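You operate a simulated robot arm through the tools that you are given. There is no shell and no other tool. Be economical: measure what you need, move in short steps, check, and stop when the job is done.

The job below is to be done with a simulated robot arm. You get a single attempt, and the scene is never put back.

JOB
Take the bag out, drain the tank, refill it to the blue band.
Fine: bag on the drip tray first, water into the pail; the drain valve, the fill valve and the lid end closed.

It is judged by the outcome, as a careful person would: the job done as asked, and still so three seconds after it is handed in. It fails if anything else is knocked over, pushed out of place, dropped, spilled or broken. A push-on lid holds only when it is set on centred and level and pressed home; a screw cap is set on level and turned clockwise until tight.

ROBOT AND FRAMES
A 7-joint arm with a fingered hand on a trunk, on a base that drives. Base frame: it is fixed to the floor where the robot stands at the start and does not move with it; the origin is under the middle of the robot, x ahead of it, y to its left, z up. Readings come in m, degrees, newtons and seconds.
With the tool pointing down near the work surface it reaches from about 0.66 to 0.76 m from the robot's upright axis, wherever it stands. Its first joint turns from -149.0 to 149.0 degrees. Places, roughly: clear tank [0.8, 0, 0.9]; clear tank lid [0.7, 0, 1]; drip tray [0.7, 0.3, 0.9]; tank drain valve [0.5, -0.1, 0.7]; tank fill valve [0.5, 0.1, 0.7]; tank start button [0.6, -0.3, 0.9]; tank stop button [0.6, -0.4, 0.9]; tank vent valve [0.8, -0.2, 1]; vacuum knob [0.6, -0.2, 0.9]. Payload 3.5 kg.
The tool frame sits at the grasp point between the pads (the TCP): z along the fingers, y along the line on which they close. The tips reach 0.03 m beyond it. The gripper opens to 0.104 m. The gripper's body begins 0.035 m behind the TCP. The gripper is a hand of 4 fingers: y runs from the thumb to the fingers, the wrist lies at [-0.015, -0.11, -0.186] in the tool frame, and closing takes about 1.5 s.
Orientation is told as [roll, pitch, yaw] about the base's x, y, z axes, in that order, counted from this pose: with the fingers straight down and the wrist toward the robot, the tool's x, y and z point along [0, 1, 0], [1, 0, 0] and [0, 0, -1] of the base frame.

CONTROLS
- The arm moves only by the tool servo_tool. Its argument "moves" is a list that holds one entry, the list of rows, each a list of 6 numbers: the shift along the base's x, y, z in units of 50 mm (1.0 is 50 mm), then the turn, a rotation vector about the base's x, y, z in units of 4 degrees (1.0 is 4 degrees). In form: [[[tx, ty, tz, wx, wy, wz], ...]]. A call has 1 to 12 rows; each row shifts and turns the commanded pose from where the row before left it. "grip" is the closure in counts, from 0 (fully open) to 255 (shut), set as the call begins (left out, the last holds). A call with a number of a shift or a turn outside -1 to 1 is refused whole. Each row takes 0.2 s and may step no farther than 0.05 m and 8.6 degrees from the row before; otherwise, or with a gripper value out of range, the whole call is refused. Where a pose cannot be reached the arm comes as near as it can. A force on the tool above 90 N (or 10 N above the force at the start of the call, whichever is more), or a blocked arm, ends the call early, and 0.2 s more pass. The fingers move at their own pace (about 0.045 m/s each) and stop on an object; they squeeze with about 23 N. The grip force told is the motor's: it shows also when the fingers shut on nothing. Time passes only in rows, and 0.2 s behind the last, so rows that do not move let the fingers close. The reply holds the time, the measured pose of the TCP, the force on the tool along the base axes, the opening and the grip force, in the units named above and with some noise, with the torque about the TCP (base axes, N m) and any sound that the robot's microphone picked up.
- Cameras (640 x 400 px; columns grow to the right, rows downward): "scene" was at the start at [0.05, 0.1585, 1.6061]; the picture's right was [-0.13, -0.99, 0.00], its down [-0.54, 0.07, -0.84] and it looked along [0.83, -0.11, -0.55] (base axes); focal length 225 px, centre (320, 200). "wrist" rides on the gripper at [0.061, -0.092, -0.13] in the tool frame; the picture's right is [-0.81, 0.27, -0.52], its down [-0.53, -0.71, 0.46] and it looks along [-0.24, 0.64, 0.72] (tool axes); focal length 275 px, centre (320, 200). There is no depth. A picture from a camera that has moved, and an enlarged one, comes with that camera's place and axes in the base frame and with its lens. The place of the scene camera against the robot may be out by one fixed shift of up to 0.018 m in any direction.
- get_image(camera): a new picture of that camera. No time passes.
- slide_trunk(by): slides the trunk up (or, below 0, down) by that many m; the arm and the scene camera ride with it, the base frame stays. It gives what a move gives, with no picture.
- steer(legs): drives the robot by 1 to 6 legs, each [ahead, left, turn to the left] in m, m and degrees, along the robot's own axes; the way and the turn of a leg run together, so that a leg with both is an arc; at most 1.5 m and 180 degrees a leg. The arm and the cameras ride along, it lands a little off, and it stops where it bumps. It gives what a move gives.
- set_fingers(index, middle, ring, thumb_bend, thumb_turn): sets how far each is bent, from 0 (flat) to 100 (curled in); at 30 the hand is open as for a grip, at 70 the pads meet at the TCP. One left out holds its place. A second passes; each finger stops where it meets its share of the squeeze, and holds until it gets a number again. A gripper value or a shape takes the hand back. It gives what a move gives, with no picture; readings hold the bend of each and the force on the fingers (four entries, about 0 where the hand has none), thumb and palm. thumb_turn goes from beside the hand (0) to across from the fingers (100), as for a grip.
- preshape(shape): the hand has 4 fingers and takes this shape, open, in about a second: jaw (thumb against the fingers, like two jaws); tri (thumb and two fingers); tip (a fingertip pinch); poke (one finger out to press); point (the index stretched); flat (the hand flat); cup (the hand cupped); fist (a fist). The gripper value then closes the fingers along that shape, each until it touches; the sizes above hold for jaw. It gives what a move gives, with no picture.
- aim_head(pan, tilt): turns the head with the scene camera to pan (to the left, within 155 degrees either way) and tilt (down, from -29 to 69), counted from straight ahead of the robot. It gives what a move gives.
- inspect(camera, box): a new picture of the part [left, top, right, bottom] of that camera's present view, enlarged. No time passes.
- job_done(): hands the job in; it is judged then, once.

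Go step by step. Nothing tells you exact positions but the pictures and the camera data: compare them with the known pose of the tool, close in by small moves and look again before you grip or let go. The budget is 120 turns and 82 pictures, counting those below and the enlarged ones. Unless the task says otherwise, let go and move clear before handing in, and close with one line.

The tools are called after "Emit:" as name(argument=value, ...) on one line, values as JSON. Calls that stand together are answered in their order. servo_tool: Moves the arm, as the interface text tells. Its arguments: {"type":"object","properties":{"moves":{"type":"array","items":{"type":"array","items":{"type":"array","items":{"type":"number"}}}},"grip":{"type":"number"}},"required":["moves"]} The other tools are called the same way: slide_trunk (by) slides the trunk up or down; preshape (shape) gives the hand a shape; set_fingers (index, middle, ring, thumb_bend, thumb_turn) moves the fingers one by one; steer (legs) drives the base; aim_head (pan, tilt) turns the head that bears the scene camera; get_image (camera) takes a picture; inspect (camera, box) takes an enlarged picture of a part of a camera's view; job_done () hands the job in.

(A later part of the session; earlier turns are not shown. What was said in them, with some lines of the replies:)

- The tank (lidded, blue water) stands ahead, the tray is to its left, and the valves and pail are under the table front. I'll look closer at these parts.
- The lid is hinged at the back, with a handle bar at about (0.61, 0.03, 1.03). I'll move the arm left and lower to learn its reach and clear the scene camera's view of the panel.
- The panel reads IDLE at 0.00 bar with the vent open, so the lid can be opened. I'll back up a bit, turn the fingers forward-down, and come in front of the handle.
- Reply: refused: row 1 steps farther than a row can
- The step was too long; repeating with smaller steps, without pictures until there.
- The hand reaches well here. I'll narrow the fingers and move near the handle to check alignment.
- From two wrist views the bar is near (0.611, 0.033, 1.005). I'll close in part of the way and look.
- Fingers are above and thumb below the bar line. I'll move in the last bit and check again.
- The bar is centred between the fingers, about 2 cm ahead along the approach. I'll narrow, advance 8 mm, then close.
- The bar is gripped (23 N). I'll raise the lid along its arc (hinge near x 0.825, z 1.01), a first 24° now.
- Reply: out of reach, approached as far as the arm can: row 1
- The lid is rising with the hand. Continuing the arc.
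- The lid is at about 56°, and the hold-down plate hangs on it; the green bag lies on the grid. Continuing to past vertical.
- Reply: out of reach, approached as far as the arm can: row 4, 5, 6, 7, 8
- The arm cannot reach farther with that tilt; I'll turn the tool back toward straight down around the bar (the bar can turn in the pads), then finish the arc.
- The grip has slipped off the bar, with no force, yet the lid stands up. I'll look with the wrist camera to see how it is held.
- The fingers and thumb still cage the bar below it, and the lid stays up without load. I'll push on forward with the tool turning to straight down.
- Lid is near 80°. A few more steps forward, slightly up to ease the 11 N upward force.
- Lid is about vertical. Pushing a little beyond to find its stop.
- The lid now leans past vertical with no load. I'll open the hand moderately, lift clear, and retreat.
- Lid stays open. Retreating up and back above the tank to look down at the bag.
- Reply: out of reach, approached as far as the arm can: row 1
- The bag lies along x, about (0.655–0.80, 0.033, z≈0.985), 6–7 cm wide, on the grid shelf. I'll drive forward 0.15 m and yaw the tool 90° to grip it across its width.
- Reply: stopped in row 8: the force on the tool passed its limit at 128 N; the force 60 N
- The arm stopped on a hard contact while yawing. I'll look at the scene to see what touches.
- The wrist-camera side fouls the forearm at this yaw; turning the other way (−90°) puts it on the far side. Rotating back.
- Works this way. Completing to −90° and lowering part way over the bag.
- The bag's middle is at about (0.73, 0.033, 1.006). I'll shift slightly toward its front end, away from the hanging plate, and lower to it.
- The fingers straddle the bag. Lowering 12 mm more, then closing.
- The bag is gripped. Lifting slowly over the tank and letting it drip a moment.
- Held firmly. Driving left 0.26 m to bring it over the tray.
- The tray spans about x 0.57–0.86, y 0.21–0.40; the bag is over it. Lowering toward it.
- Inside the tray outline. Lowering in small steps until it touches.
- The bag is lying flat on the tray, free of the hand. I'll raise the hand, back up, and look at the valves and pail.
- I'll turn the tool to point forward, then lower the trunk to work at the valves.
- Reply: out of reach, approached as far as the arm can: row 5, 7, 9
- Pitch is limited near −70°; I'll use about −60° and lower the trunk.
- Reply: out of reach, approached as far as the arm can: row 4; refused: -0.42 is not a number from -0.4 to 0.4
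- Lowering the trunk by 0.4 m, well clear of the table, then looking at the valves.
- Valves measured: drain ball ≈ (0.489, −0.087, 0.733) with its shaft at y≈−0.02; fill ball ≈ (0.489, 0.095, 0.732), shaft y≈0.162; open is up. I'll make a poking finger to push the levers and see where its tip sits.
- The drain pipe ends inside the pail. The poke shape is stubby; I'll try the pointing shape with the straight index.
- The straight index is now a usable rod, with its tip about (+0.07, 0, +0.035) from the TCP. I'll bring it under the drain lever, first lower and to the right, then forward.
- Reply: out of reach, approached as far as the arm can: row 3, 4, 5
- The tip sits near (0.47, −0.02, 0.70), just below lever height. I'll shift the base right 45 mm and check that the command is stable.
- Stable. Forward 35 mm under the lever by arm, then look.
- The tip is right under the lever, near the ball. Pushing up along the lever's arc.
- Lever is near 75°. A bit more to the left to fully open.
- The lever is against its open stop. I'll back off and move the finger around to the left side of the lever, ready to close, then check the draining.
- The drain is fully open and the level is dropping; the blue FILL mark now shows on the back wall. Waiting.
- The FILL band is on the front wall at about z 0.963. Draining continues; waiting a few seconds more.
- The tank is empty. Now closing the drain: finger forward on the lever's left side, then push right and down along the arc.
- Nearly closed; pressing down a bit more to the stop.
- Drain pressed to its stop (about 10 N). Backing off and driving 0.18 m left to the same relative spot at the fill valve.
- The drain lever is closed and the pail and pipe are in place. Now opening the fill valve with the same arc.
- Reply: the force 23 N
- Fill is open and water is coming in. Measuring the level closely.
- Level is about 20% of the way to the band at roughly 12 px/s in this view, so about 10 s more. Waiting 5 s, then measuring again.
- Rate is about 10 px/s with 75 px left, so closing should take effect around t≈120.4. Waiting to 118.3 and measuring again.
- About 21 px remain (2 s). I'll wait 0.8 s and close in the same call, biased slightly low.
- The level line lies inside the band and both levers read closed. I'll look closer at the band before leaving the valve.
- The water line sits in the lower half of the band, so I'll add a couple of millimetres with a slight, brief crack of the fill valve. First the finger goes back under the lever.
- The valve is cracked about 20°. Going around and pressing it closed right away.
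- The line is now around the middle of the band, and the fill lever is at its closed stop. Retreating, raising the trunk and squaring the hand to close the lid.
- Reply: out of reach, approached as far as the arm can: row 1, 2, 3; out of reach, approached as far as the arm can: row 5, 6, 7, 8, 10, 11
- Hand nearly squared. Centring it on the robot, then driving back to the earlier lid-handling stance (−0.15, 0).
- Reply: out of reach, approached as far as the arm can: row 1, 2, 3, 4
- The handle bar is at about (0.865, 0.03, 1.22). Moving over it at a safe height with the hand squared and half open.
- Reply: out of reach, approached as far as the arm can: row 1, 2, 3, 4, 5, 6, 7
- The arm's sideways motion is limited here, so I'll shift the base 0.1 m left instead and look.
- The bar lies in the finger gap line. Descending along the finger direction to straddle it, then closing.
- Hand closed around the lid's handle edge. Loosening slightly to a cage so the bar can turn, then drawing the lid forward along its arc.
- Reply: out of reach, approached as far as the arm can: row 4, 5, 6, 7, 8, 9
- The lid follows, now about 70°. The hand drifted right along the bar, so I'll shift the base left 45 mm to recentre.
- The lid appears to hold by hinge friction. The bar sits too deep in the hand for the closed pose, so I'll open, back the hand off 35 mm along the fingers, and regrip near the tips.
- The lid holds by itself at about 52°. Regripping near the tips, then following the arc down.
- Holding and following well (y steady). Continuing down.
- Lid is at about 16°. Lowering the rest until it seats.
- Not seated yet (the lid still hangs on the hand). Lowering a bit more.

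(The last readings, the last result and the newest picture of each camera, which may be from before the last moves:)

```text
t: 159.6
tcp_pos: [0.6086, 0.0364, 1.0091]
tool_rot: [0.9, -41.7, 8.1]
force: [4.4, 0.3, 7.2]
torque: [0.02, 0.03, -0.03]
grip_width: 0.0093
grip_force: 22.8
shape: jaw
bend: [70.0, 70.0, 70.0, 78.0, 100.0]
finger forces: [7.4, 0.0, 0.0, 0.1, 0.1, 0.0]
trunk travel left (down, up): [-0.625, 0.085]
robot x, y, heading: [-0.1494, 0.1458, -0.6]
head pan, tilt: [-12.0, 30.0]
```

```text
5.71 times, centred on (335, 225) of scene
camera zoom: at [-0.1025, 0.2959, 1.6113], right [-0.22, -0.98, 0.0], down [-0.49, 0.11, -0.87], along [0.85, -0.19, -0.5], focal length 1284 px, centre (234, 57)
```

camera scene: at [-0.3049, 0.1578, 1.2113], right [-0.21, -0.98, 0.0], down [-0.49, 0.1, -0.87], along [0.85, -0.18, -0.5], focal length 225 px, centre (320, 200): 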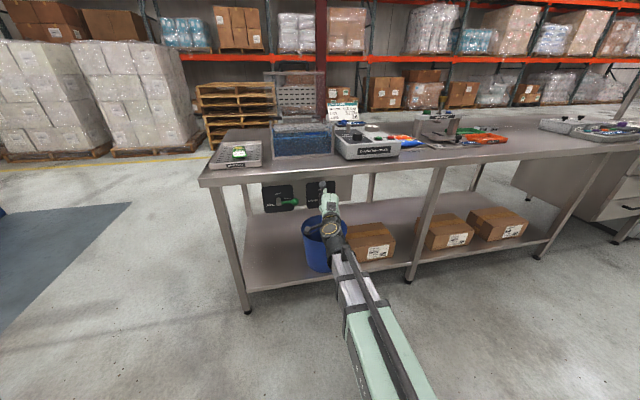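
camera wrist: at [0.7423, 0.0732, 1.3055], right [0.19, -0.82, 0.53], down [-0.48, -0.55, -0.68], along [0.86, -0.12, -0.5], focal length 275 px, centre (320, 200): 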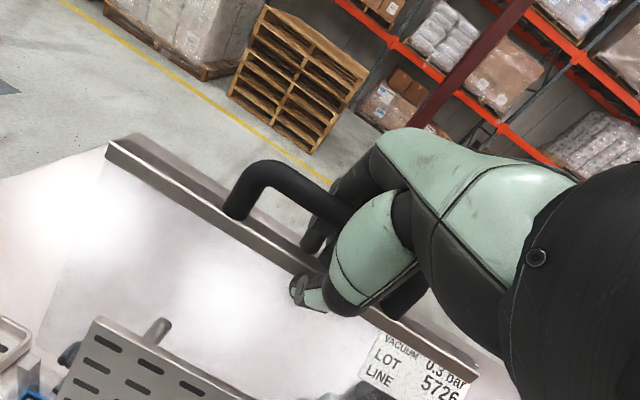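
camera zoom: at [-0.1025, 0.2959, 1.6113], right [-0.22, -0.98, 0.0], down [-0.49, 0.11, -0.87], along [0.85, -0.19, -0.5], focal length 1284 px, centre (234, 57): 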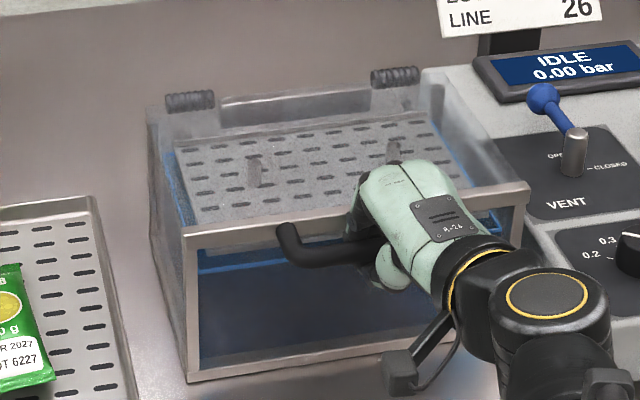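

The lid looks seated, with the hand pushed up by 7 N. Opening slightly and withdrawing up and back.

Emit:
servo_tool(moves=[[[0, 0, 0, 0, 0, 0], [0, 0, 0, 0, 0, 0], [0, 0, 0, 0, 0, 0], [-0.3, 0, 0.34, 0, 0, 0], [-0.4, 0, 0.45, 0, 0, 0], [-0.4, 0, 0.45, 0, 0, 0], [0, 0, 0, 0, 0, 0]]], grip=140)

```text
t: 161.2
tcp_pos: [0.554, 0.0372, 1.07]
tool_rot: [0.9, -41.6, 8.0]
force: [-0.2, 0.1, -0.2]
torque: [0.0, 0.0, 0.02]
grip_width: 0.0466
grip_force: 0.1
shape: jaw
bend: [74.0, 47.0, 43.0, 71.0, 100.0]
finger forces: [0.0, 0.1, 0.0, 0.1, 0.1, 0.0]
trunk travel left (down, up): [-0.625, 0.085]
robot x, y, heading: [-0.1542, 0.1434, -0.4]
head pan, tilt: [-12.0, 30.0]
```

Pressing lightly on the handle with the closed fingers to be sure the lid is fully down.

Emit:
servo_tool(moves=[[[0, 0, 0.3, 0, 0, 0], [0.4, 0, 0, 0, 0, 0], [0.4, 0, 0, 0, 0, 0], [0, 0, 0, 0, 0, 0], [0, 0, 0, 0, 0, 0], [0, 0, -0.4, 0, 0, 0], [0, 0, -0.3, 0, 0, 0], [0, 0, -0.15, 0, 0, 0], [0, 0, -0.15, 0, 0, 0]]], grip=255)

```text
t: 163.2
tcp_pos: [0.5925, 0.0354, 1.0339]
tool_rot: [0.9, -41.6, 8.1]
force: [0.3, -0.5, 0.1]
torque: [0.0, -0.01, 0.01]
grip_width: 0.0
grip_force: 22.9
shape: jaw
bend: [70.0, 70.0, 70.0, 46.0, 100.0]
finger forces: [0.0, 0.0, 0.1, 0.0, 0.0, 0.1]
trunk travel left (down, up): [-0.625, 0.085]
robot x, y, heading: [-0.1518, 0.1406, -0.2]
head pan, tilt: [-12.0, 30.0]
```

Emit:
servo_tool(moves=[[[0, 0, -0.12, 0, 0, 0], [0, 0, -0.12, 0, 0, 0], [0, 0, -0.1, 0, 0, 0], [0, 0, 0, 0, 0, 0]]])

```text
t: 164.2
tcp_pos: [0.592, 0.0358, 1.0197]
tool_rot: [0.9, -41.8, 8.0]
force: [15.1, -1.5, 30.6]
torque: [-0.03, -0.56, -0.01]
grip_width: 0.0
grip_force: 23.2
shape: jaw
bend: [70.0, 70.0, 70.0, 52.0, 100.0]
finger forces: [0.1, 0.0, 3.5, 0.0, 52.2, 0.0]
trunk travel left (down, up): [-0.625, 0.085]
robot x, y, heading: [-0.1581, 0.1435, -0.6]
head pan, tilt: [-12.0, 30.0]
```

The handle resists with 30 N, so the lid is hard down. Withdrawing and taking a final look.

Emit:
servo_tool(moves=[[[0, 0, 0.5, 0, 0, 0], [-0.3, 0, 0.7, 0, 0, 0], [-0.6, 0, 0.6, 0, 0, 0], [-0.6, 0, 0.6, 0, 0, 0], [-0.6, 0, 0.6, 0, 0, 0], [0, 0, 0.6, 0, 0, 0], [0, 0, 0, 0, 0, 0]]])

Emit:
steer(legs=[[-0.2, 0.15, 0]])

Emit:
inspect(camera="scene", box=[240, 140, 420, 270])

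```text
t: 165.8
tcp_pos: [0.4882, 0.0367, 1.1973]
tool_rot: [0.7, -41.6, 8.1]
force: [0.1, 0.4, -1.0]
torque: [0.0, 0.0, -0.02]
grip_width: 0.0
grip_force: 23.2
shape: jaw
bend: [70.0, 70.0, 70.0, 51.0, 100.0]
finger forces: [0.0, 0.1, 0.0, 0.1, 0.0, 0.0]
trunk travel left (down, up): [-0.625, 0.085]
robot x, y, heading: [-0.1551, 0.145, -0.4]
head pan, tilt: [-12.0, 30.0]
```

```text
t: 167.6
tcp_pos: [0.2897, 0.1845, 1.1978]
tool_rot: [0.9, -41.7, 8.1]
force: [-0.1, 0.0, -0.3]
torque: [-0.02, 0.03, 0.0]
grip_width: 0.0
grip_force: 23.3
shape: jaw
bend: [70.0, 70.0, 70.0, 51.0, 100.0]
finger forces: [0.0, 0.0, 0.1, 0.0, 0.1, 0.0]
trunk travel left (down, up): [-0.625, 0.085]
robot x, y, heading: [-0.3548, 0.294, -0.7]
head pan, tilt: [-12.0, 30.0]
```

```text
3.08 times, centred on (330, 205) of scene
camera zoom: at [-0.3012, 0.4449, 1.6112], right [-0.22, -0.98, 0.0], down [-0.49, 0.11, -0.87], along [0.85, -0.19, -0.5], focal length 691 px, centre (289, 185)
```

zoom: 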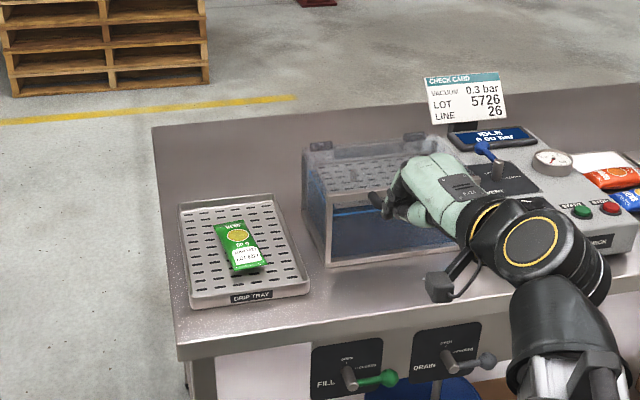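

The lid is shut, both levers read closed, the bag is on the tray, and the hand is clear. Handing in.

Emit:
job_done()

```text
The job is handed in.
```

The job is handed in: the bag is on the drip tray, the old water went into the pail, and the tank is refilled to the blue band. The drain valve, fill valve and lid are all closed.
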